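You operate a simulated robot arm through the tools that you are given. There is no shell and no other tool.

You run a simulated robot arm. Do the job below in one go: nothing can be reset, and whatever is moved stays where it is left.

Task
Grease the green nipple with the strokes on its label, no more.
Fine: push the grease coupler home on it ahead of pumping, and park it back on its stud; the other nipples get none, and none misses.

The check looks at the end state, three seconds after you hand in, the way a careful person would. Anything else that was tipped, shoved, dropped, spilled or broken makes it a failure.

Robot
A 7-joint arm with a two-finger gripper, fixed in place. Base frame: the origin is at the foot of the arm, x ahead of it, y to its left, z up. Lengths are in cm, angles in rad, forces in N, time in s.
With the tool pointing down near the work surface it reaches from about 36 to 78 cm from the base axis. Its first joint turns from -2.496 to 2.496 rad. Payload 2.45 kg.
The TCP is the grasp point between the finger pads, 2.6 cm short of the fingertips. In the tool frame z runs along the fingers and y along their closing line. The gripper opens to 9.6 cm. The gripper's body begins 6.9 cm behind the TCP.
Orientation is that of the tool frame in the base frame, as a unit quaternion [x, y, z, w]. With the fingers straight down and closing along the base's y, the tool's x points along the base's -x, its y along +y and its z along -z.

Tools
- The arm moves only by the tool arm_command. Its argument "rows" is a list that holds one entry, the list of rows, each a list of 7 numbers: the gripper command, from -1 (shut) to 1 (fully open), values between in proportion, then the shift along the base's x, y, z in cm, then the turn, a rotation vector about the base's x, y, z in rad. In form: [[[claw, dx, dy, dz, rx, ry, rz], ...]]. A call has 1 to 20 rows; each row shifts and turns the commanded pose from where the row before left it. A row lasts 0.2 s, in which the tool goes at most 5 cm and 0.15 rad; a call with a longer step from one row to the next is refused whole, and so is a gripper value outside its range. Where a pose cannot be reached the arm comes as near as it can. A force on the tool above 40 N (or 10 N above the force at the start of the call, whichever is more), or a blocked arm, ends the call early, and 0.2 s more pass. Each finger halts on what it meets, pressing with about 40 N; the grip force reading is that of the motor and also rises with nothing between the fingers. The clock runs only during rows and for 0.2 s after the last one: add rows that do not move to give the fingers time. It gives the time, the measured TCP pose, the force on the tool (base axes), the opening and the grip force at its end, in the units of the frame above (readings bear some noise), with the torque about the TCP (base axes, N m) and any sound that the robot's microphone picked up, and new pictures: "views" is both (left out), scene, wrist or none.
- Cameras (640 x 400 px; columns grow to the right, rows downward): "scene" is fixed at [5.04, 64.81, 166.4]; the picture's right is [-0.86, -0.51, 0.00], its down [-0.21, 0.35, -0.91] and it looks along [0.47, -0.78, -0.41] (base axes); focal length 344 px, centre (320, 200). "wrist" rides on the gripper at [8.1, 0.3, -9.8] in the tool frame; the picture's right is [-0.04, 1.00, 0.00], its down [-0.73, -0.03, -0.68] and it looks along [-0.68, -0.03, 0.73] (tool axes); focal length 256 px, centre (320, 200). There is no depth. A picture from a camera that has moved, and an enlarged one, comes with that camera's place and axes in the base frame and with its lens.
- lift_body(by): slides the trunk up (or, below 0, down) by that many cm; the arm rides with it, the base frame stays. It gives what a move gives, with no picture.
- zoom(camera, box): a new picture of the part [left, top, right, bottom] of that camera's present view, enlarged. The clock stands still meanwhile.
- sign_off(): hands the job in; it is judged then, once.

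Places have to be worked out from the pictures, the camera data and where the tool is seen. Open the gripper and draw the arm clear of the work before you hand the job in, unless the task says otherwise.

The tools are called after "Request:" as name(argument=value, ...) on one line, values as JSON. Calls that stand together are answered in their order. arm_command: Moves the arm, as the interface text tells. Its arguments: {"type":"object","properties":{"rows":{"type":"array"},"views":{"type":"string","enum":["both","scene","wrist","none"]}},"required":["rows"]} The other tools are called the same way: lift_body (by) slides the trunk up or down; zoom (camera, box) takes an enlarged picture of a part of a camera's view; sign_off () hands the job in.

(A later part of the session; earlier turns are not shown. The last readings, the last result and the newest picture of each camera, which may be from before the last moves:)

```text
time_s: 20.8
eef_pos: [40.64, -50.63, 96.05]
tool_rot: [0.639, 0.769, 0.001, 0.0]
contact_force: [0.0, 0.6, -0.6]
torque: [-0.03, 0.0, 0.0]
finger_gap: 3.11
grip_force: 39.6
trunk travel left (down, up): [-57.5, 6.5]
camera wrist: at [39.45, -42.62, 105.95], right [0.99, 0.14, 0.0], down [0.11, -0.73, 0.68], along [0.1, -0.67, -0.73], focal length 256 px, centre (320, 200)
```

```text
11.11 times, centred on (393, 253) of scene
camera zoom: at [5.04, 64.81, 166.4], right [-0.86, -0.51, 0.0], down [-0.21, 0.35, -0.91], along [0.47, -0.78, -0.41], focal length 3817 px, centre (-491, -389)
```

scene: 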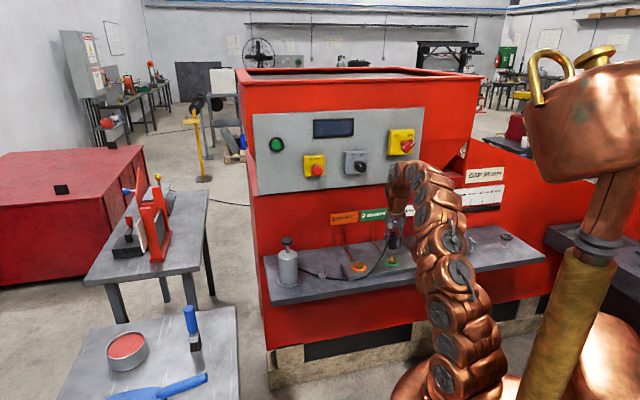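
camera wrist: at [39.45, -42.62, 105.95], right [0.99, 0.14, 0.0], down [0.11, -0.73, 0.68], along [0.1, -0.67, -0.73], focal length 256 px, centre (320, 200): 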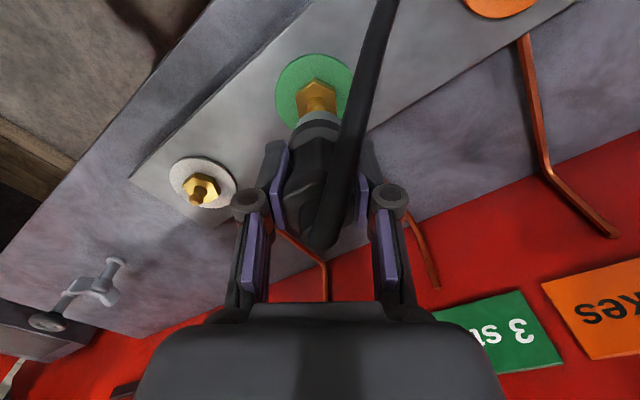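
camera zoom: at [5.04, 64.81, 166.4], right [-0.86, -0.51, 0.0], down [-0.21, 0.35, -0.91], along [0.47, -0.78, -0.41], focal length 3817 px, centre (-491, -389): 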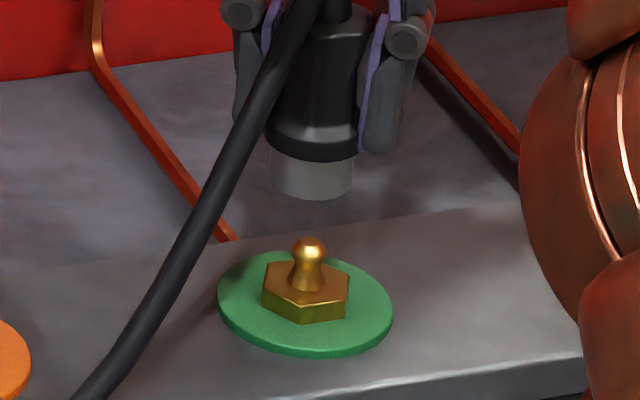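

The three views agree: the nipple axis is within about 0.06 cm of where the coupler sits in the original orientation. I turn back to that orientation with a small correction and go down to just above the ball.

Request:
arm_command(rows=[[[-1, 0.03, 0.05, 0, 0, 0, 0.12], [-1, 0, 0, 0, 0, 0, 0.12], [-1, 0, 0, 0, 0, 0, 0.12], [-1, 0, 0, 0, 0, 0, 0.12], [-1, 0, 0, 0, 0, 0, 0.12], [-1, 0, 0, -0.5, 0, 0, 0], [-1, 0, 0, -0.5, 0, 0, 0], [-1, 0, 0, -0.5, 0, 0, 0], [-1, 0, 0, 0, 0, 0, 0], [-1, 0, 0, 0, 0, 0, 0]]])

Request:
zoom(camera="wrist", box=[270, 50, 370, 130])

Request:
zoom(camera="scene", box=[375, 235, 411, 271])

```text
time_s: 23.0
eef_pos: [40.47, -50.57, 94.55]
tool_rot: [0.383, 0.924, 0.0, 0.0]
contact_force: [0.1, -0.1, -1.5]
torque: [-0.01, 0.04, -0.01]
finger_gap: 3.11
grip_force: 40.0
trunk travel left (down, up): [-57.5, 6.5]
camera wrist: at [35.08, -44.67, 104.47], right [0.73, 0.68, 0.0], down [0.5, -0.54, 0.68], along [0.46, -0.5, -0.73], focal length 256 px, centre (320, 200)
```

scene: 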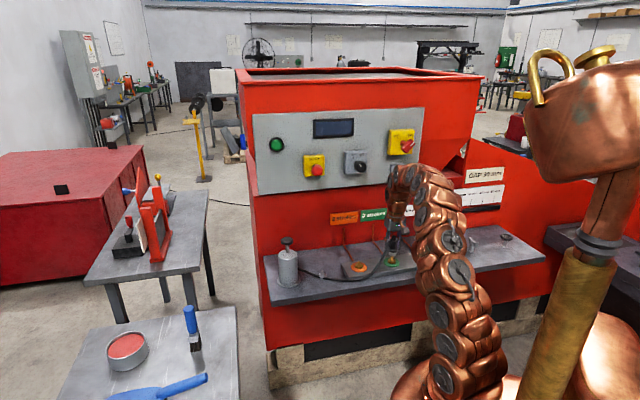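
wrist: 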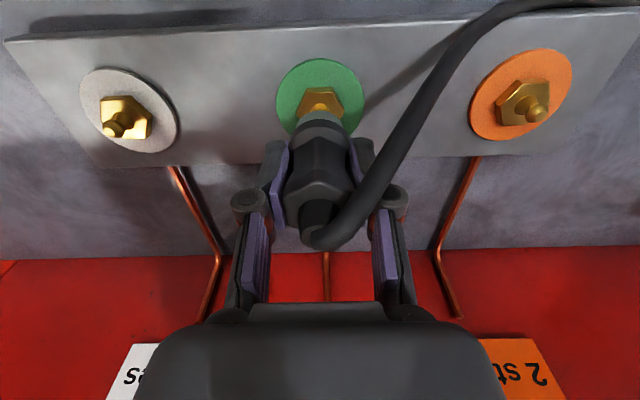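

```text
5.00 times, centred on (320, 90) of wrist
camera zoom: at [35.08, -44.67, 104.47], right [0.73, 0.68, 0.0], down [0.5, -0.54, 0.68], along [0.46, -0.5, -0.73], focal length 1280 px, centre (320, 750)
```

zoom: 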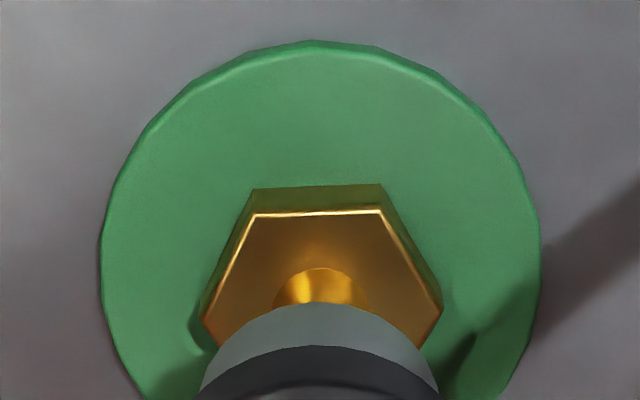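

```text
11.11 times, centred on (393, 253) of scene
camera zoom: at [5.04, 64.81, 166.4], right [-0.86, -0.51, 0.0], down [-0.21, 0.35, -0.91], along [0.47, -0.78, -0.41], focal length 3817 px, centre (-491, -389)
```

zoom: 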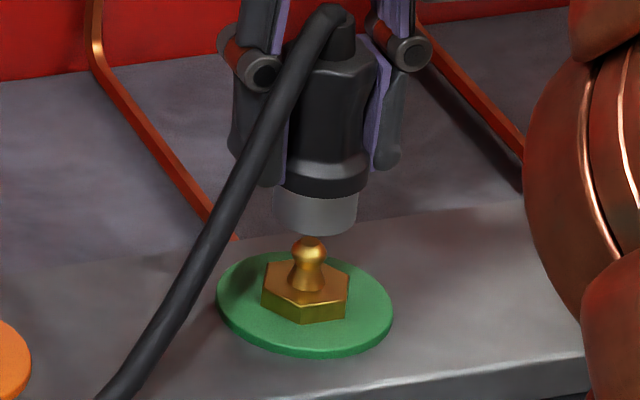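

Sideways alignment is now within 0.02 cm, and I apply a last 0.1 cm correction toward the robot. Then I lower slowly onto the ball while watching the force.

Request:
arm_command(rows=[[[-1, -0.07, 0.07, 0, 0, 0, 0], [-1, 0, 0, -0.3, 0, 0, 0], [-1, 0, 0, -0.3, 0, 0, 0], [-1, 0, 0, -0.3, 0, 0, 0], [-1, 0, 0, -0.2, 0, 0, 0], [-1, 0, 0, 0, 0, 0, 0]]])

Request:
zoom(camera="wrist", box=[270, 50, 370, 130])

Request:
zoom(camera="scene", box=[375, 235, 411, 271])

```text
time_s: 24.4
eef_pos: [40.66, -50.5, 93.51]
tool_rot: [0.382, 0.924, 0.0, 0.0]
contact_force: [-0.3, -0.2, 0.4]
torque: [-0.02, 0.03, -0.03]
finger_gap: 3.1
grip_force: 40.0
trunk travel left (down, up): [-57.5, 6.5]
camera wrist: at [35.06, -44.65, 103.43], right [0.73, 0.68, 0.0], down [0.5, -0.54, 0.68], along [0.46, -0.5, -0.73], focal length 256 px, centre (320, 200)
```

scene: 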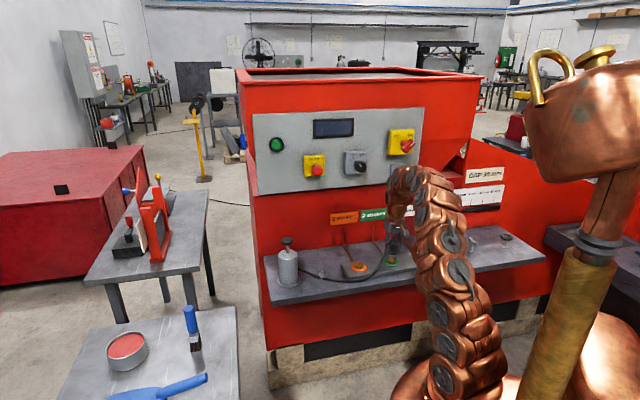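
wrist: 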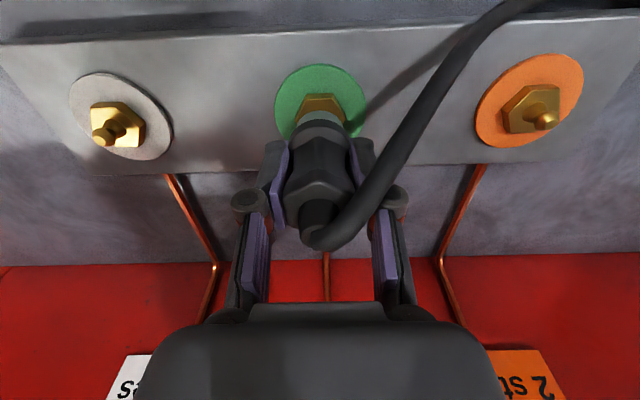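

```text
5.00 times, centred on (320, 90) of wrist
camera zoom: at [35.06, -44.65, 103.43], right [0.73, 0.68, 0.0], down [0.5, -0.54, 0.68], along [0.46, -0.5, -0.73], focal length 1280 px, centre (320, 750)
```

zoom: 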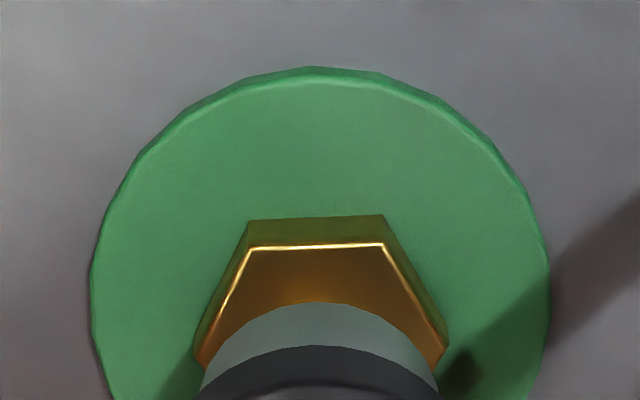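

```text
11.11 times, centred on (393, 253) of scene
camera zoom: at [5.04, 64.81, 166.4], right [-0.86, -0.51, 0.0], down [-0.21, 0.35, -0.91], along [0.47, -0.78, -0.41], focal length 3817 px, centre (-491, -389)
```

zoom: 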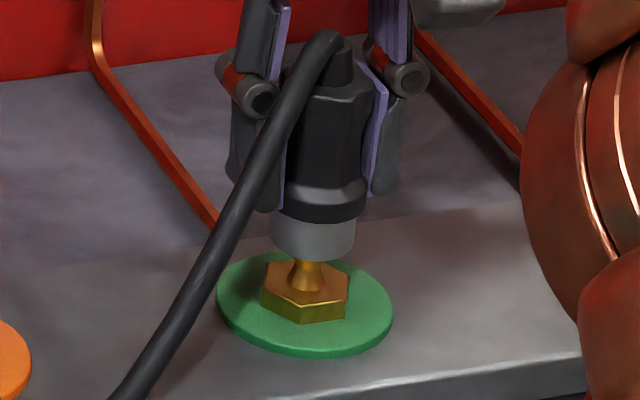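

The ball is already entering the nose with no sideways force, so the alignment is good. I keep lowering in small steps until I feel it seat.

Request:
arm_command(rows=[[[-1, -0.04, 0.04, -0.2, 0, 0, 0], [-1, 0, 0, -0.2, 0, 0, 0], [-1, 0, 0, -0.2, 0, 0, 0], [-1, 0, 0, -0.2, 0, 0, 0], [-1, 0, 0, 0, 0, 0, 0]]])

Request:
zoom(camera="scene", box=[375, 235, 411, 271])

Request:
zoom(camera="wrist", box=[270, 50, 370, 130])

```text
time_s: 25.6
eef_pos: [40.42, -50.46, 92.79]
tool_rot: [0.383, 0.924, 0.0, 0.001]
contact_force: [0.9, -1.3, 0.5]
torque: [-0.04, -0.06, -0.01]
finger_gap: 3.15
grip_force: 40.3
trunk travel left (down, up): [-57.5, 6.5]
camera wrist: at [34.97, -44.59, 102.67], right [0.73, 0.68, 0.0], down [0.5, -0.54, 0.68], along [0.46, -0.5, -0.73], focal length 256 px, centre (320, 200)
```

scene: 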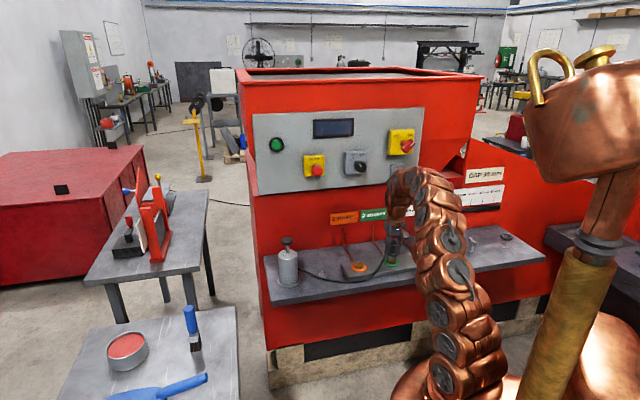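
wrist: 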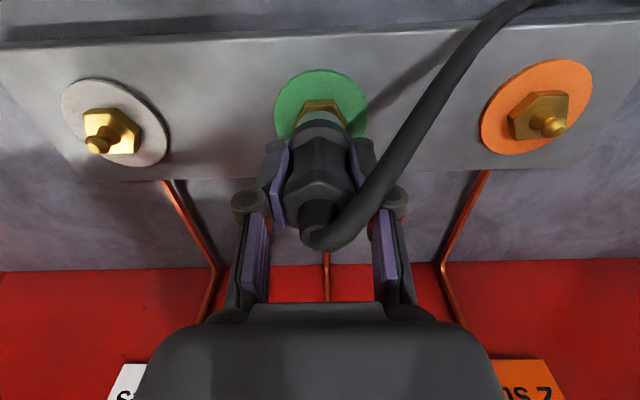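

```text
11.11 times, centred on (393, 253) of scene
camera zoom: at [5.04, 64.81, 166.4], right [-0.86, -0.51, 0.0], down [-0.21, 0.35, -0.91], along [0.47, -0.78, -0.41], focal length 3817 px, centre (-491, -389)
```

zoom: 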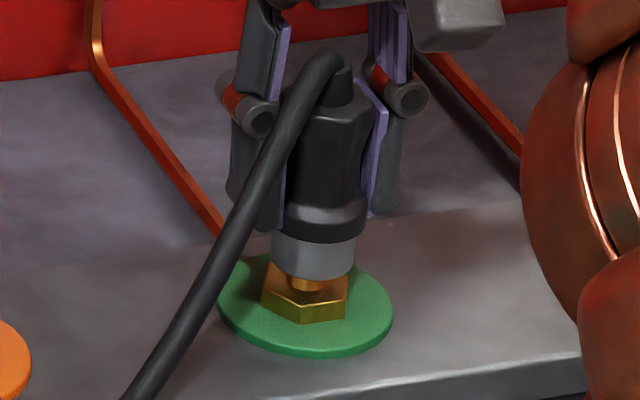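

```text
5.00 times, centred on (320, 90) of wrist
camera zoom: at [34.97, -44.59, 102.67], right [0.73, 0.68, 0.0], down [0.5, -0.54, 0.68], along [0.46, -0.5, -0.73], focal length 1280 px, centre (320, 750)
```

zoom: 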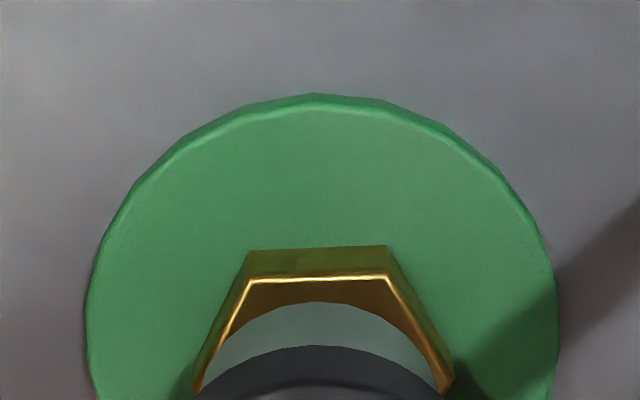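

There is still no force, and the nose is about 0.7 cm above the hex. I keep pushing down in small steps.

Request:
arm_command(rows=[[[-1, 0, 0, -0.15, 0, 0, 0], [-1, 0, 0, -0.15, 0, 0, 0], [-1, 0, 0, -0.15, 0, 0, 0], [-1, 0, 0, -0.15, 0, 0, 0], [-1, 0, 0, 0, 0, 0, 0]]], views="wrist")

Request:
zoom(camera="scene", box=[375, 235, 411, 271])

```text
time_s: 26.8
eef_pos: [40.47, -50.52, 92.01]
tool_rot: [0.382, 0.924, 0.0, -0.001]
contact_force: [4.9, -5.1, 0.2]
torque: [-0.23, -0.18, 0.0]
finger_gap: 3.13
grip_force: 40.0
trunk travel left (down, up): [-57.5, 6.5]
camera wrist: at [35.03, -44.57, 102.01], right [0.73, 0.68, 0.0], down [0.5, -0.54, 0.68], along [0.46, -0.5, -0.73], focal length 256 px, centre (320, 200)
```

wrist: 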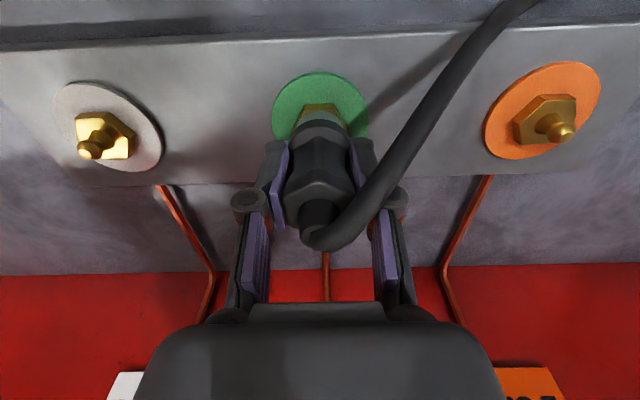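

```text
11.11 times, centred on (393, 253) of scene
camera zoom: at [5.04, 64.81, 166.4], right [-0.86, -0.51, 0.0], down [-0.21, 0.35, -0.91], along [0.47, -0.78, -0.41], focal length 3817 px, centre (-491, -389)
```

zoom: 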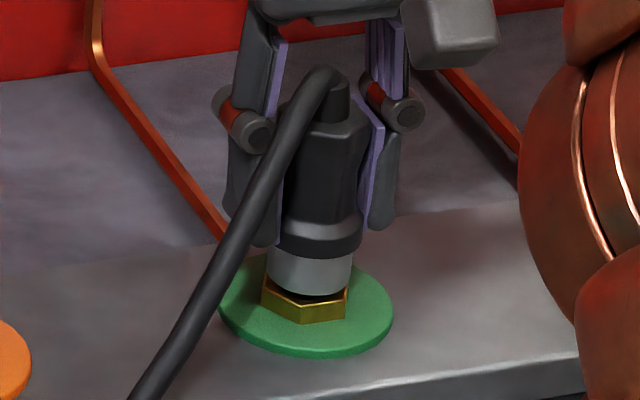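

It is nearly home, with a 7 N side force toward the wall. I relieve that with a small shift of about 0.08 cm in that direction and press the last bit down.

Request:
arm_command(rows=[[[-1, 0.05, -0.05, 0, 0, 0, 0], [-1, 0, 0, -0.1, 0, 0, 0], [-1, 0, 0, -0.1, 0, 0, 0], [-1, 0, 0, 0, 0, 0, 0]]], views="wrist")

Request:
zoom(camera="scene", box=[375, 235, 411, 271])

```text
time_s: 27.8
eef_pos: [40.54, -50.35, 91.79]
tool_rot: [0.382, 0.924, 0.0, -0.001]
contact_force: [6.5, -8.6, 2.3]
torque: [-0.29, -0.28, 0.0]
finger_gap: 3.13
grip_force: 40.2
trunk travel left (down, up): [-57.5, 6.5]
camera wrist: at [35.01, -44.57, 101.78], right [0.73, 0.68, 0.0], down [0.5, -0.54, 0.68], along [0.46, -0.5, -0.73], focal length 256 px, centre (320, 200)
```

wrist: 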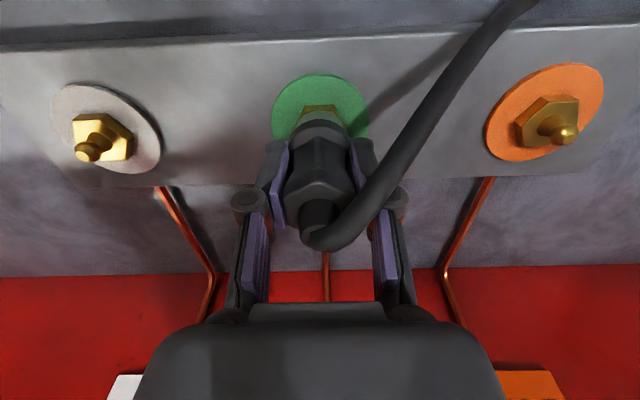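

```text
11.11 times, centred on (393, 253) of scene
camera zoom: at [5.04, 64.81, 166.4], right [-0.86, -0.51, 0.0], down [-0.21, 0.35, -0.91], along [0.47, -0.78, -0.41], focal length 3817 px, centre (-491, -389)
```

zoom: 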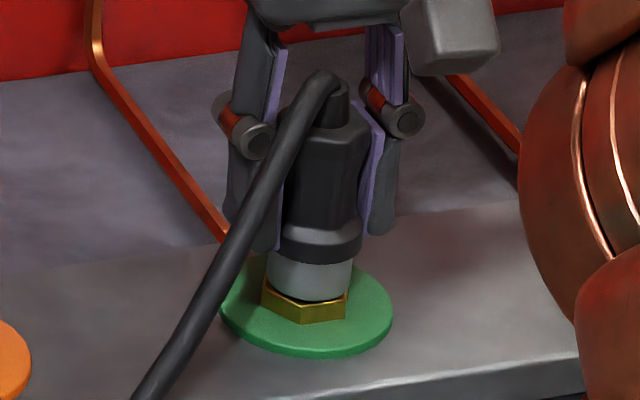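

The side force rose to about 11 N, so I test which way it relaxes with a tiny shift toward the wall, without going deeper.

Request:
arm_command(rows=[[[-1, 0.05, -0.05, 0, 0, 0, 0], [-1, 0, 0, 0, 0, 0, 0], [-1, 0, 0, 0, 0, 0, 0]]], views="wrist")

```text
time_s: 28.6
eef_pos: [40.62, -50.6, 91.88]
tool_rot: [0.382, 0.924, 0.0, -0.001]
contact_force: [0.2, -0.4, -0.8]
torque: [0.03, -0.03, 0.01]
finger_gap: 3.11
grip_force: 40.1
trunk travel left (down, up): [-57.5, 6.5]
camera wrist: at [35.01, -44.64, 101.82], right [0.73, 0.68, 0.0], down [0.5, -0.54, 0.68], along [0.46, -0.5, -0.73], focal length 256 px, centre (320, 200)
```

wrist: 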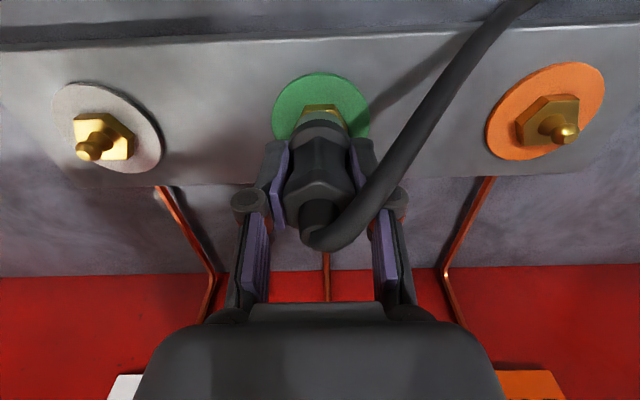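

The side force vanished, so the coupler is now centred on the nipple. I press down in small steps to seat it.

Request:
arm_command(rows=[[[-1, 0, 0, -0.1, 0, 0, 0], [-1, 0, 0, -0.1, 0, 0, 0], [-1, 0, 0, 0, 0, 0, 0]]], views="wrist")

Request:
zoom(camera="scene", box=[375, 235, 411, 271])

```text
time_s: 29.4
eef_pos: [40.63, -50.67, 91.86]
tool_rot: [0.383, 0.924, 0.0, -0.001]
contact_force: [0.6, -0.6, -0.7]
torque: [0.02, 0.0, -0.01]
finger_gap: 3.09
grip_force: 39.6
trunk travel left (down, up): [-57.5, 6.5]
camera wrist: at [35.09, -44.68, 101.67], right [0.73, 0.68, 0.0], down [0.5, -0.54, 0.68], along [0.46, -0.5, -0.73], focal length 256 px, centre (320, 200)
```

wrist: 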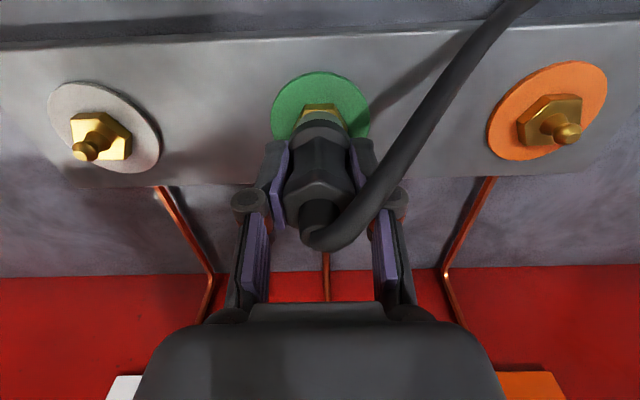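

```text
11.11 times, centred on (393, 253) of scene
camera zoom: at [5.04, 64.81, 166.4], right [-0.86, -0.51, 0.0], down [-0.21, 0.35, -0.91], along [0.47, -0.78, -0.41], focal length 3817 px, centre (-491, -389)
```

zoom: 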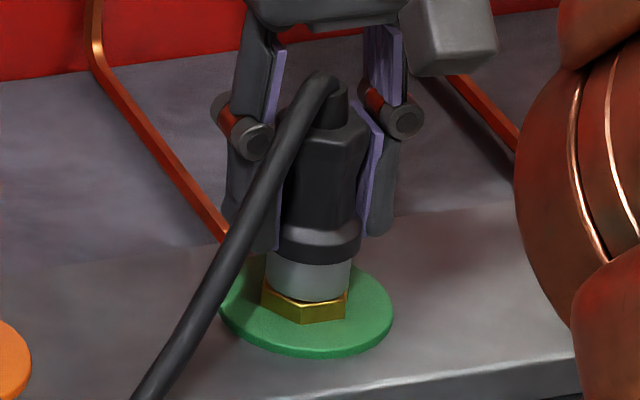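

No resistance yet, so I continue down in small steps.

Request:
arm_command(rows=[[[-1, 0, 0, -0.1, 0, 0, 0], [-1, 0, 0, -0.1, 0, 0, 0], [-1, 0, 0, -0.1, 0, 0, 0], [-1, 0, 0, 0, 0, 0, 0], [-1, 0, 0, 0, 0, 0, 0]]], views="wrist")

Request:
zoom(camera="scene", box=[375, 235, 411, 271])

```text
time_s: 30.6
eef_pos: [40.73, -50.68, 91.69]
tool_rot: [0.383, 0.924, -0.001, 0.002]
contact_force: [-4.8, -1.2, 35.8]
torque: [0.05, 0.28, 0.05]
finger_gap: 3.11
grip_force: 40.5
trunk travel left (down, up): [-57.5, 6.5]
camera wrist: at [35.09, -44.66, 101.49], right [0.73, 0.68, 0.0], down [0.5, -0.54, 0.68], along [0.46, -0.5, -0.73], focal length 256 px, centre (320, 200)
```

wrist: 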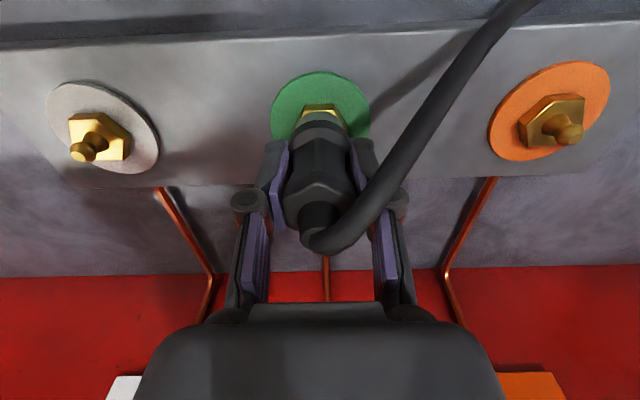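

```text
11.11 times, centred on (393, 253) of scene
camera zoom: at [5.04, 64.81, 166.4], right [-0.86, -0.51, 0.0], down [-0.21, 0.35, -0.91], along [0.47, -0.78, -0.41], focal length 3817 px, centre (-491, -389)
```

zoom: 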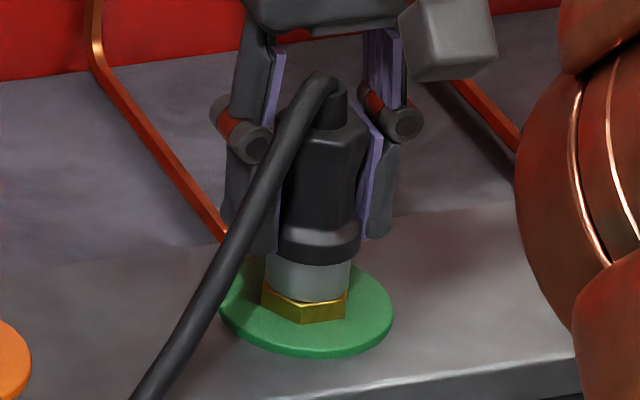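

The force rose to 36 N with the nose down on the hex, so it has bottomed out. I give one slight extra press to check for a click or further travel, then relax.

Request:
arm_command(rows=[[[-1, 0, 0, -0.06, 0, 0, 0], [-1, 0, 0, 0, 0, 0, 0]]], views="none")

```text
time_s: 31.2
eef_pos: [40.64, -50.66, 91.47]
tool_rot: [0.383, 0.924, -0.001, 0.002]
contact_force: [1.1, -5.6, 35.0]
torque: [-0.1, 0.02, 0.06]
finger_gap: 3.14
grip_force: 40.0
trunk travel left (down, up): [-57.5, 6.5]
```

The force holds at 35 N. I look closely at how the nose sits on the hex.

Request:
zoom(camera="scene", box=[381, 250, 403, 266])

Request:
zoom(camera="wrist", box=[270, 70, 370, 150])

```text
16.00 times, centred on (392, 258) of scene
camera zoom: at [5.04, 64.81, 166.4], right [-0.86, -0.51, 0.0], down [-0.21, 0.35, -0.91], along [0.47, -0.78, -0.41], focal length 5496 px, centre (-832, -728)
```

zoom: 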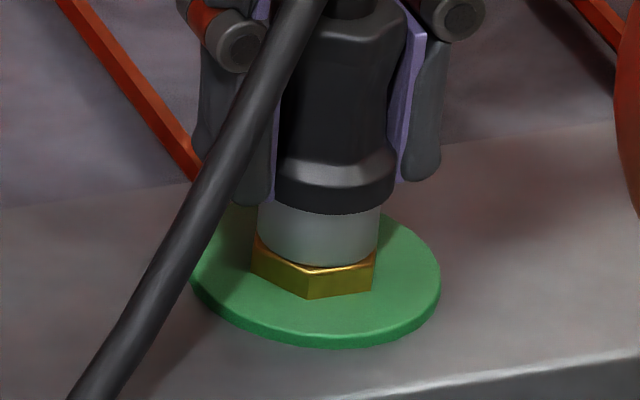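

```text
5.00 times, centred on (320, 110) of wrist
camera zoom: at [35.09, -44.67, 101.36], right [0.73, 0.68, 0.0], down [0.5, -0.54, 0.68], along [0.46, -0.5, -0.73], focal length 1280 px, centre (320, 650)
```

zoom: 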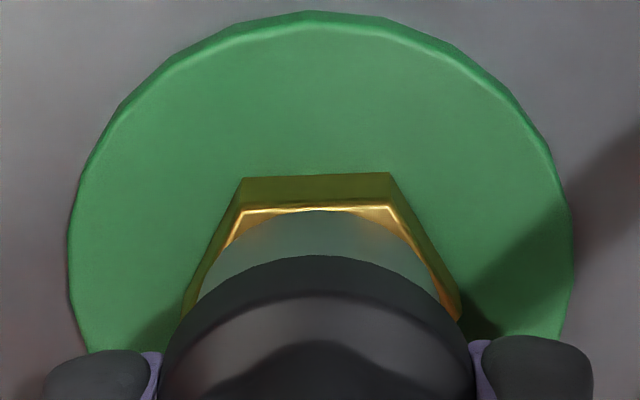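

The nose sits flush on the green nipple's hex. I unload the downward push slightly, then open the gripper to leave the coupler in place.

Request:
arm_command(rows=[[[-1, 0, 0, 0.15, 0, 0, 0], [-1, 0, 0, 0, 0, 0, 0]]], views="none")

```text
time_s: 31.8
eef_pos: [40.57, -50.65, 91.44]
tool_rot: [0.383, 0.924, 0.0, 0.0]
contact_force: [1.3, -5.4, 24.7]
torque: [-0.36, -0.16, -0.01]
finger_gap: 3.14
grip_force: 40.2
trunk travel left (down, up): [-57.5, 6.5]
```

The load has dropped to 25 N. I unload a bit more and then release.

Request:
arm_command(rows=[[[-1, 0, 0, 0.2, 0, 0, 0], [-1, 0, 0, 0, 0, 0, 0]]], views="none")

```text
time_s: 32.4
eef_pos: [40.67, -50.58, 91.52]
tool_rot: [0.382, 0.924, 0.001, -0.002]
contact_force: [-0.5, -0.5, -1.2]
torque: [0.0, 0.02, 0.0]
finger_gap: 3.12
grip_force: 40.1
trunk travel left (down, up): [-57.5, 6.5]
```

The load is gone and the coupler is still down. I open the fingers now.

Request:
arm_command(rows=[[[-0.1, 0, 0, 0, 0, 0, 0], [0.1, 0, 0, 0, 0, 0, 0], [0.3, 0, 0, 0, 0, 0, 0], [0.3, 0, 0, 0, 0, 0, 0], [0.3, 0, 0, 0, 0, 0, 0]]])

Request:
zoom(camera="scene", box=[375, 240, 409, 268])

Request:
zoom(camera="wrist", box=[220, 60, 420, 260])

```text
time_s: 33.6
eef_pos: [40.66, -50.69, 91.7]
tool_rot: [0.383, 0.924, 0.0, 0.0]
contact_force: [-1.3, -0.3, -0.2]
torque: [-0.02, -0.02, -0.01]
finger_gap: 6.23
grip_force: 0.2
trunk travel left (down, up): [-57.5, 6.5]
camera wrist: at [35.11, -44.75, 101.61], right [0.73, 0.68, 0.0], down [0.5, -0.54, 0.68], along [0.46, -0.5, -0.73], focal length 256 px, centre (320, 200)
```

scene: 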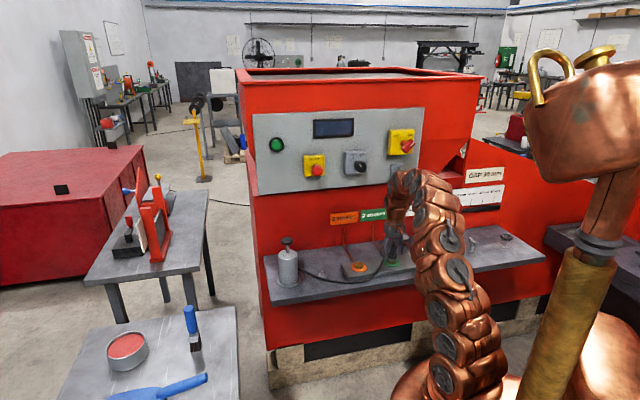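
wrist: 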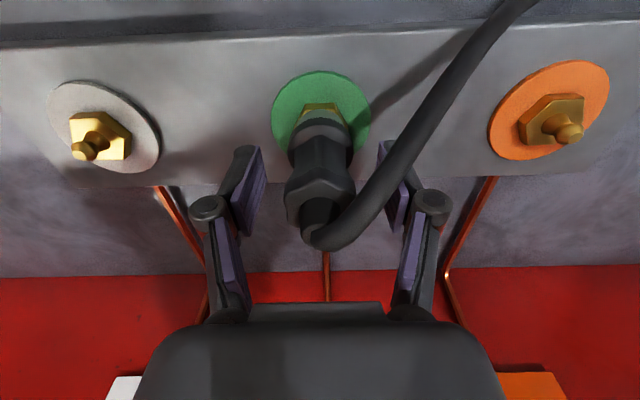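

```text
14.29 times, centred on (392, 254) of scene
camera zoom: at [5.04, 64.81, 166.4], right [-0.86, -0.51, 0.0], down [-0.21, 0.35, -0.91], along [0.47, -0.78, -0.41], focal length 4907 px, centre (-709, -571)
```

zoom: 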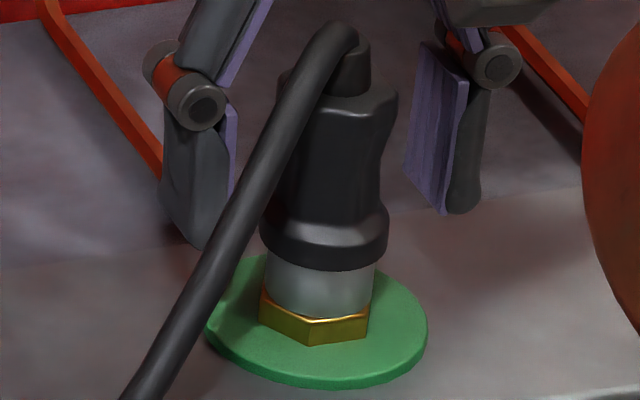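

```text
2.00 times, centred on (320, 160) of wrist
camera zoom: at [35.11, -44.75, 101.61], right [0.73, 0.68, 0.0], down [0.5, -0.54, 0.68], along [0.46, -0.5, -0.73], focal length 512 px, centre (320, 280)
```

zoom: 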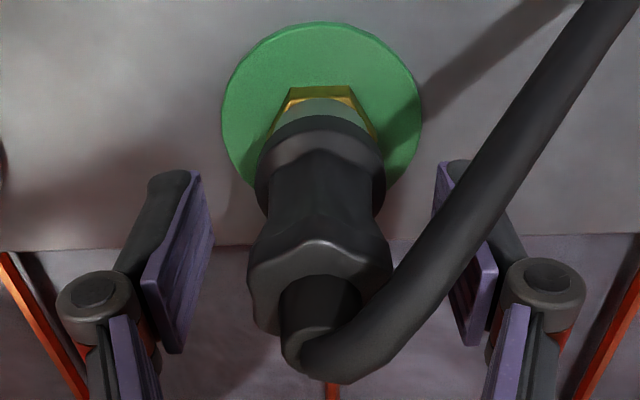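

The coupler stays upright and seated on the green nipple. I rise straight up, keeping clear of the hose.

Request:
arm_command(rows=[[[0.3, 0, 0, 1, 0, 0, 0], [0.3, 0, 0, 1, 0, 0, 0], [0.3, 0, 0, 1.5, 0, 0, 0], [0.3, 0, 0, 1.5, 0, 0, 0], [0.3, 0, 0, 1.5, 0, 0, 0], [0.3, 0, 0, 2, 0, 0, 0], [0.3, 0, 0, 2, 0, 0, 0], [0.3, 0, 0, 2, 0, 0, 0], [0.3, 0, 0, 2, 0, 0, 0], [0.3, 0, 0, 2, 0, 0, 0], [0.3, 0, 0, 0, 0, 0, 0]]])

Request:
zoom(camera="scene", box=[365, 235, 420, 275])

```text
time_s: 36.0
eef_pos: [40.75, -50.58, 108.19]
tool_rot: [0.383, 0.924, -0.001, 0.001]
contact_force: [0.1, 0.4, -0.5]
torque: [0.03, 0.06, 0.0]
finger_gap: 6.25
grip_force: 0.0
trunk travel left (down, up): [-57.5, 6.5]
camera wrist: at [35.04, -44.72, 118.07], right [0.73, 0.68, 0.0], down [0.5, -0.54, 0.68], along [0.46, -0.5, -0.73], focal length 256 px, centre (320, 200)
```

scene: 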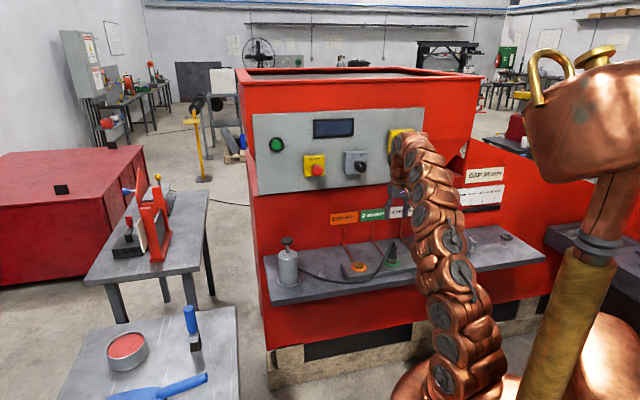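
wrist: 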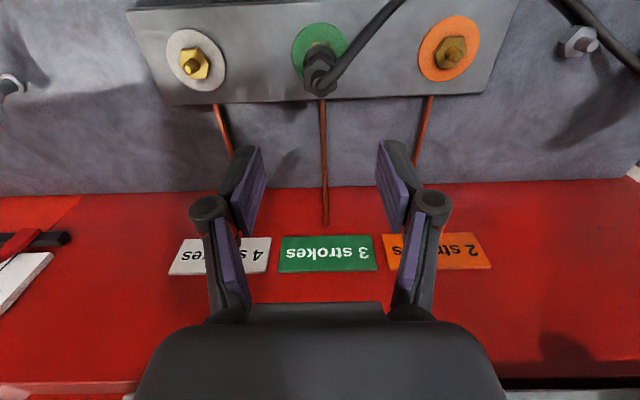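

```text
10.00 times, centred on (392, 255) of scene
camera zoom: at [5.04, 64.81, 166.4], right [-0.86, -0.51, 0.0], down [-0.21, 0.35, -0.91], along [0.47, -0.78, -0.41], focal length 3435 px, centre (-405, -350)
```

zoom: 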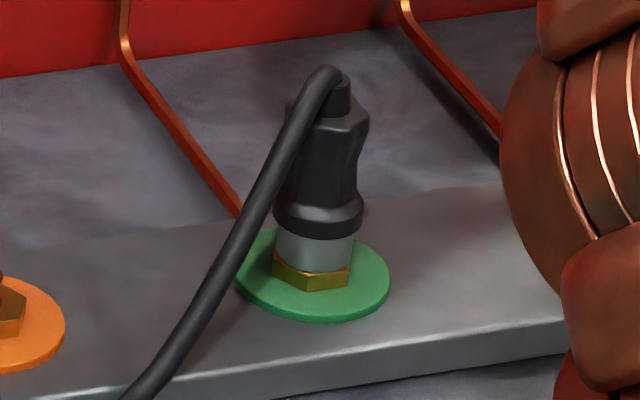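

The coupler is well seated. I close the fingers and move high over the ledge toward the pump handle near (70.5, -21).

Request:
arm_command(rows=[[[0.3, 1.5, 1.5, 1, 0, 0, 0], [0.3, 2, 2, 1, 0, 0, 0], [0.3, 2, 2, 1, 0, 0, 0], [0.3, 2, 2, 1, 0, 0, 0], [0.3, 2, 2, 1, 0, 0, 0], [0.3, 2, 2, 0, 0, 0, 0], [0.3, 2, 2, 0, 0, 0, 0], [0.3, 2, 2, 0, 0, 0, 0], [0.3, 2, 2, 0, 0, 0, 0], [0.3, 2, 2, 0, 0, 0, 0], [0.3, 2, 2, 0, 0, 0, 0], [0.3, 2, 2, 0, 0, 0, 0], [0.3, 2, 2, 0, 0, 0, 0], [0.3, 2, 2, 0, 0, 0, 0], [0.3, 1.5, 1.3, 0, 0, 0, 0], [0.3, 0, 0, 0, 0, 0, 0]]])

Request:
zoom(camera="scene", box=[250, 200, 330, 260])

Request:
zoom(camera="wrist", box=[220, 0, 420, 200])

```text
time_s: 39.4
eef_pos: [67.82, -20.93, 110.22]
tool_rot: [0.382, 0.924, 0.0, 0.0]
contact_force: [-0.8, -0.2, 0.7]
torque: [0.01, 0.01, 0.03]
finger_gap: 6.25
grip_force: 0.1
out of reach, approached as far as the arm can: row 12, 13, 14
trunk travel left (down, up): [-57.5, 6.5]
camera wrist: at [62.3, -15.08, 120.1], right [0.73, 0.68, 0.0], down [0.5, -0.54, 0.68], along [0.46, -0.5, -0.73], focal length 256 px, centre (320, 200)
```

scene: 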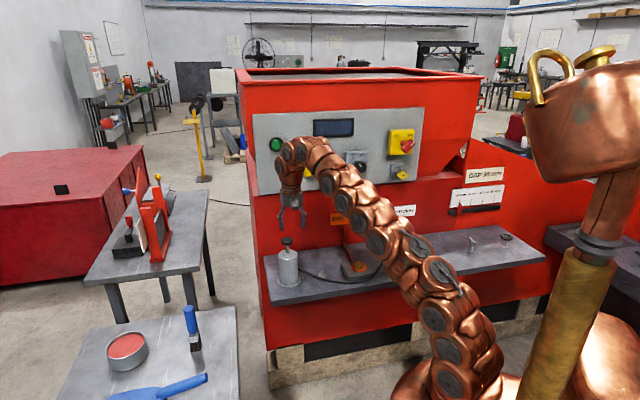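
wrist: 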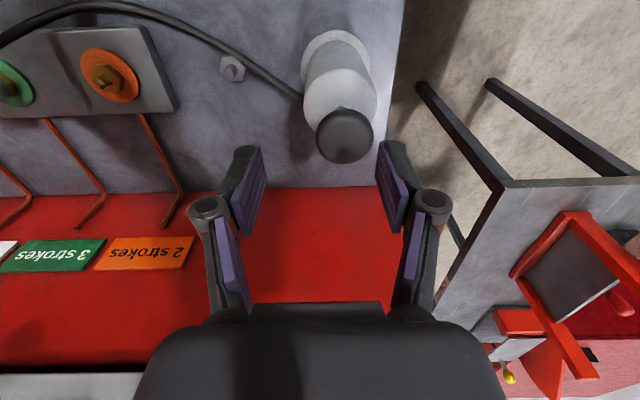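

```text
6.67 times, centred on (290, 230) of scene
camera zoom: at [5.04, 64.81, 166.4], right [-0.86, -0.51, 0.0], down [-0.21, 0.35, -0.91], along [0.47, -0.78, -0.41], focal length 2290 px, centre (520, 0)
```

zoom: 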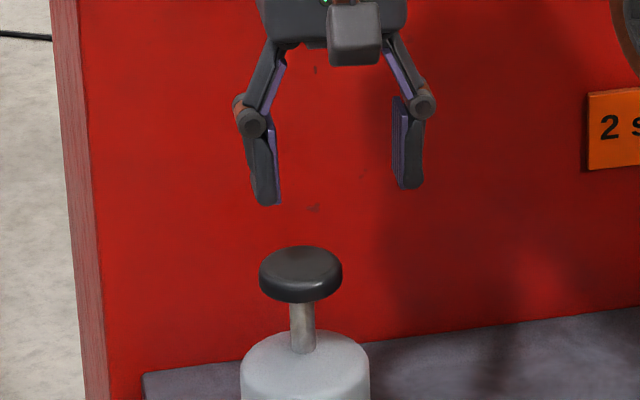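

```text
2.00 times, centred on (320, 100) of wrist
camera zoom: at [62.3, -15.08, 120.1], right [0.73, 0.68, 0.0], down [0.5, -0.54, 0.68], along [0.46, -0.5, -0.73], focal length 512 px, centre (320, 400)
```

zoom: 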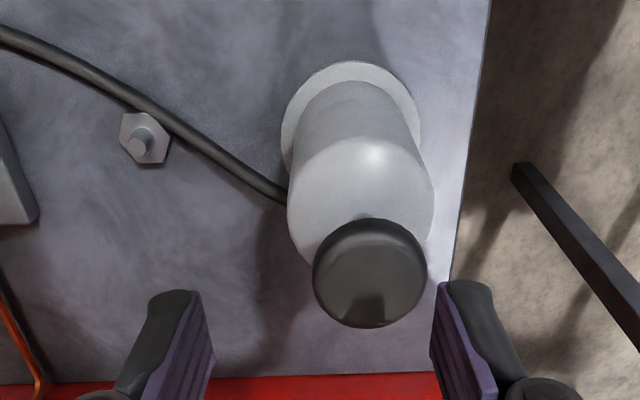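

At this height the arm runs out of reach just short of the handle (knob centre near (70.4, -20.9), top about z = 102.5–103.5). I raise the trunk 6 cm so the arm can reach farther out.

Request:
lift_body(by=6)

```text
time_s: 40.4
eef_pos: [67.92, -20.96, 116.19]
tool_rot: [0.383, 0.924, 0.0, 0.0]
contact_force: [-0.1, 1.2, 0.8]
torque: [-0.03, -0.03, -0.02]
finger_gap: 6.27
grip_force: 0.0
trunk travel left (down, up): [-63.5, 0.5]
```

The trunk is up. I lower the tool along and outward toward the knob and check where it goes.

Request:
arm_command(rows=[[[0.3, 0, 0, -1.5, 0, 0, 0], [0.3, 0, 0, -1.5, 0, 0, 0], [0.3, 0, 0, -1.5, 0, 0, 0], [0.3, 0.4, 0, -1, 0, 0, 0], [0.3, 0.4, 0, -0.5, 0, 0, 0], [0.3, 0, 0, 0, 0, 0, 0]]])

```text
time_s: 41.8
eef_pos: [68.53, -20.85, 110.26]
tool_rot: [0.382, 0.924, 0.001, 0.0]
contact_force: [-0.9, 0.2, 0.6]
torque: [-0.01, 0.02, 0.01]
finger_gap: 6.23
grip_force: 0.1
trunk travel left (down, up): [-63.5, 0.5]
camera wrist: at [62.99, -15.02, 120.22], right [0.73, 0.68, 0.0], down [0.5, -0.54, 0.68], along [0.46, -0.5, -0.73], focal length 256 px, centre (320, 200)
```

scene: 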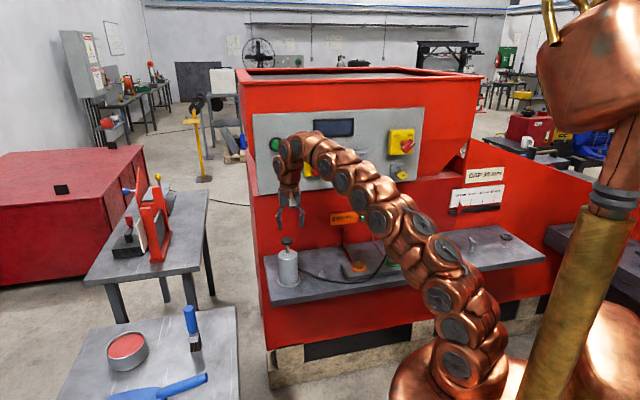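
wrist: 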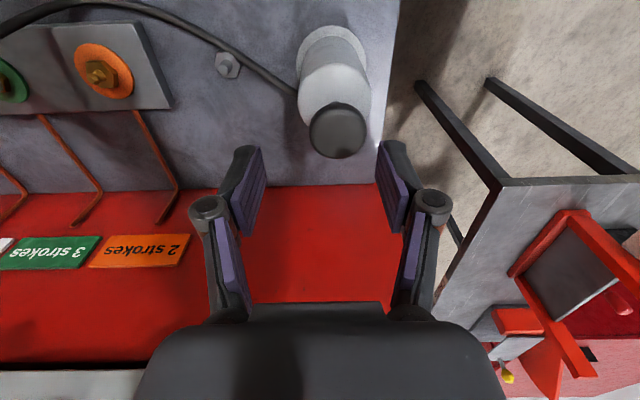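

The tool now moves freely here. I shift over the knob and lower a little for a closer look.

Request:
arm_command(rows=[[[0.3, 0.6, 0.03, -0.5, 0, 0, 0], [0.3, 0.6, 0.03, -0.5, 0, 0, 0], [0.3, 0.6, 0.03, -0.5, 0, 0, 0], [0.3, 0, 0, 0, 0, 0, 0], [0.3, 0, 0, 0, 0, 0, 0]]])

Request:
zoom(camera="wrist", box=[240, 60, 400, 180])

Request:
zoom(camera="scene", box=[260, 205, 320, 250])

```text
time_s: 43.0
eef_pos: [70.4, -20.88, 108.86]
tool_rot: [0.383, 0.924, 0.0, 0.0]
contact_force: [0.5, 0.3, 1.3]
torque: [0.02, -0.03, 0.0]
finger_gap: 6.24
grip_force: 0.1
trunk travel left (down, up): [-63.5, 0.5]
camera wrist: at [64.77, -15.06, 118.73], right [0.73, 0.68, 0.0], down [0.5, -0.54, 0.68], along [0.46, -0.5, -0.73], focal length 256 px, centre (320, 200)
```

scene: 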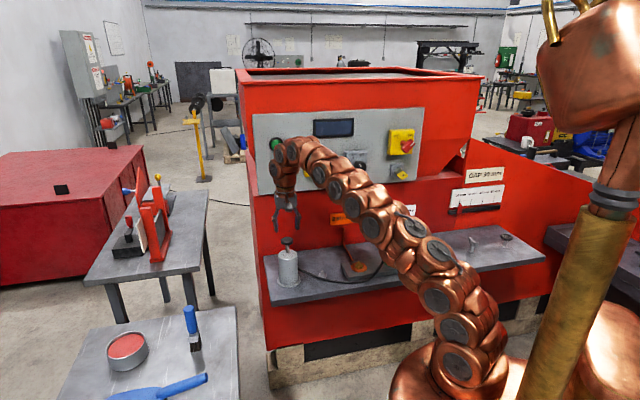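
wrist: 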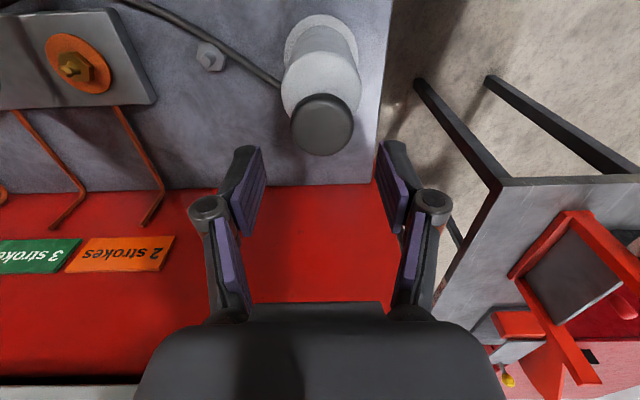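

```text
3.33 times, centred on (320, 120) of wrist
camera zoom: at [64.77, -15.06, 118.73], right [0.73, 0.68, 0.0], down [0.5, -0.54, 0.68], along [0.46, -0.5, -0.73], focal length 853 px, centre (320, 467)
```

zoom: 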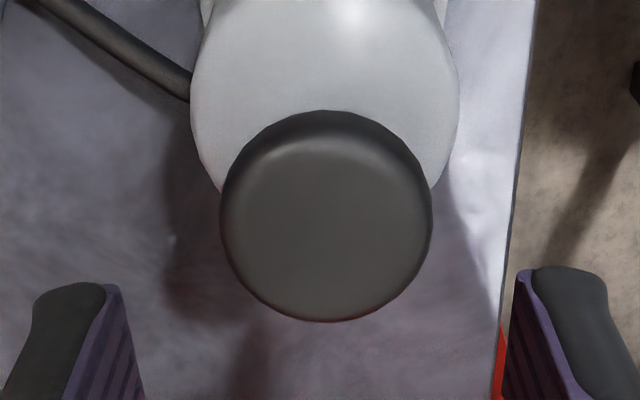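

```text
8.89 times, centred on (290, 228) of scene
camera zoom: at [5.04, 64.81, 166.4], right [-0.86, -0.51, 0.0], down [-0.21, 0.35, -0.91], along [0.47, -0.78, -0.41], focal length 3054 px, centre (587, -44)
```

zoom: 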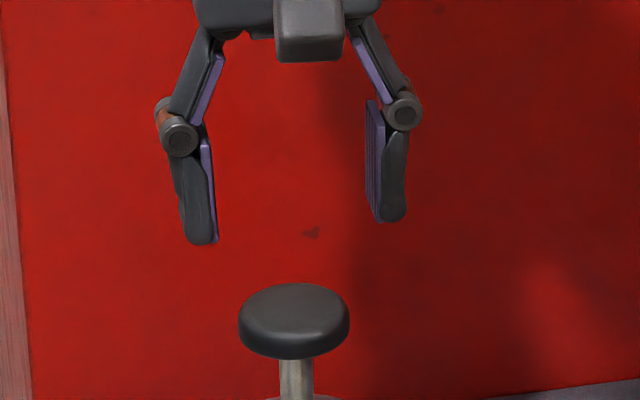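

The knob (4.3 cm wide, top at about z = 103) is almost directly below the tool. I nudge over its centre, close the fingers and lower the closed fingertips to just above it.

Request:
arm_command(rows=[[[-1, 0.2, -0.07, 0, 0, 0, 0], [-1, 0, 0, 0, 0, 0, 0], [-1, 0, 0, 0, 0, 0, 0], [-1, 0, 0, 0, 0, 0, 0], [-1, 0, 0, -0.5, 0, 0, 0], [-1, 0, 0, -0.5, 0, 0, 0], [-1, 0, 0, -0.5, 0, 0, 0], [-1, 0, 0, -0.4, 0, 0, 0], [-1, 0, 0, 0, 0, 0, 0]]])

Request:
zoom(camera="wrist", box=[240, 60, 400, 220])

Request:
zoom(camera="scene", box=[260, 215, 320, 260])

```text
time_s: 45.0
eef_pos: [70.71, -20.79, 106.83]
tool_rot: [0.383, 0.924, 0.0, 0.0]
contact_force: [-0.1, 0.2, 0.4]
torque: [0.0, 0.02, -0.01]
finger_gap: 0.0
grip_force: 28.7
trunk travel left (down, up): [-63.5, 0.5]
camera wrist: at [65.09, -14.96, 116.74], right [0.73, 0.68, 0.0], down [0.5, -0.54, 0.68], along [0.46, -0.5, -0.73], focal length 256 px, centre (320, 200)
```

scene: 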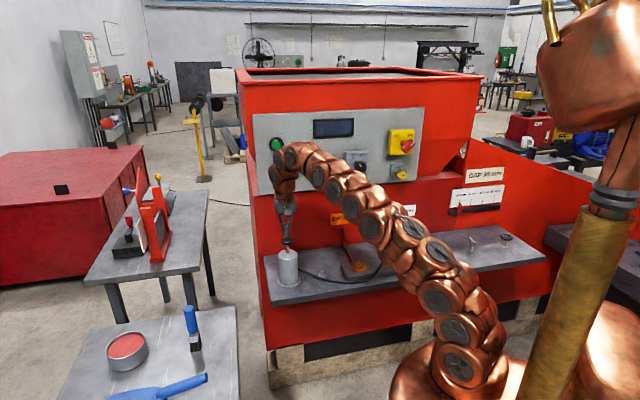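
wrist: 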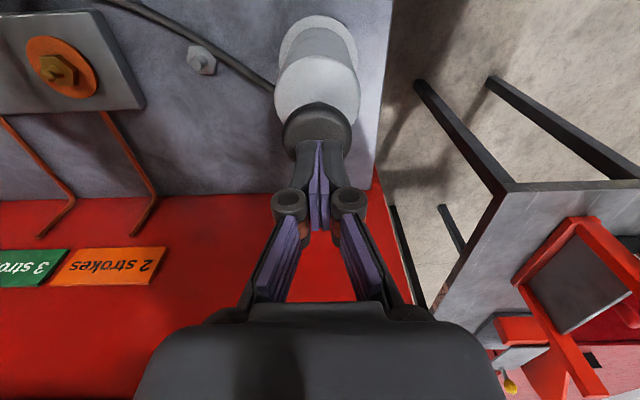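

```text
2.50 times, centred on (320, 140) of wrist
camera zoom: at [65.09, -14.96, 116.74], right [0.73, 0.68, 0.0], down [0.5, -0.54, 0.68], along [0.46, -0.5, -0.73], focal length 640 px, centre (320, 350)
```

zoom: 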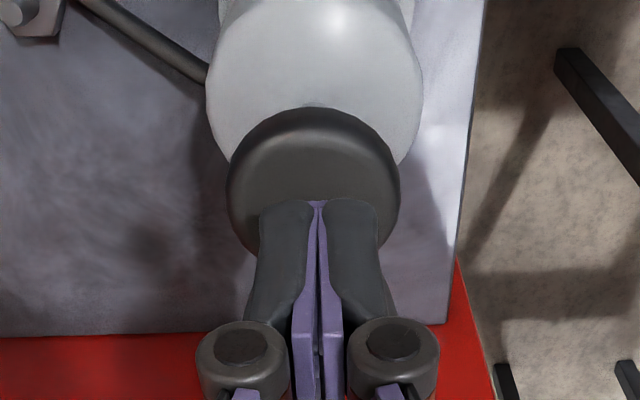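

```text
8.89 times, centred on (290, 238) of scene
camera zoom: at [5.04, 64.81, 166.4], right [-0.86, -0.51, 0.0], down [-0.21, 0.35, -0.91], along [0.47, -0.78, -0.41], focal length 3054 px, centre (587, -133)
```

zoom: 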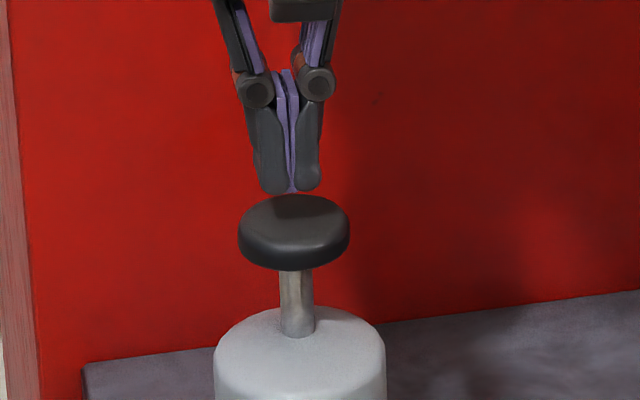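

The closed fingertips hover about 1.3 cm above the knob's centre. I start the first stroke by pressing slowly down and watching the force and any sounds.

Request:
arm_command(rows=[[[-1, -0.1, -0.1, -0.4, 0, 0, 0], [-1, 0, 0, -0.4, 0, 0, 0], [-1, 0, 0, -0.4, 0, 0, 0], [-1, 0, 0, -0.4, 0, 0, 0], [-1, 0, 0, -0.4, 0, 0, 0], [-1, 0, 0, 0, 0, 0, 0]]])

Request:
zoom(camera="scene", box=[260, 215, 320, 260])

```text
time_s: 46.4
eef_pos: [70.71, -20.98, 104.86]
tool_rot: [0.383, 0.924, 0.0, 0.0]
contact_force: [-0.5, -0.5, 0.5]
torque: [0.0, -0.02, -0.02]
finger_gap: 0.59
grip_force: 28.4
trunk travel left (down, up): [-63.5, 0.5]
camera wrist: at [65.05, -15.14, 114.78], right [0.73, 0.68, 0.0], down [0.5, -0.54, 0.68], along [0.46, -0.5, -0.73], focal length 256 px, centre (320, 200)
```

scene: 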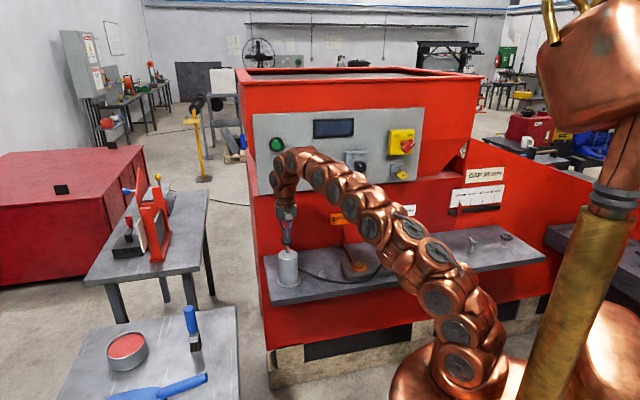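
wrist: 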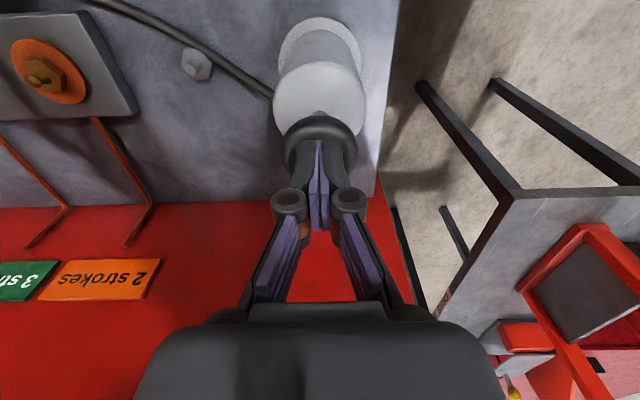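

```text
8.89 times, centred on (290, 238) of scene
camera zoom: at [5.04, 64.81, 166.4], right [-0.86, -0.51, 0.0], down [-0.21, 0.35, -0.91], along [0.47, -0.78, -0.41], focal length 3054 px, centre (587, -133)
```

zoom: 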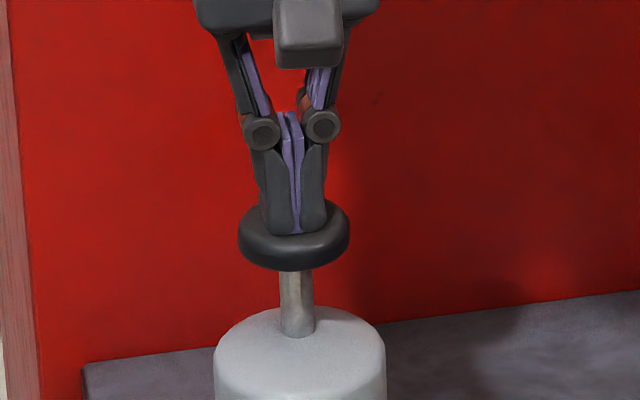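

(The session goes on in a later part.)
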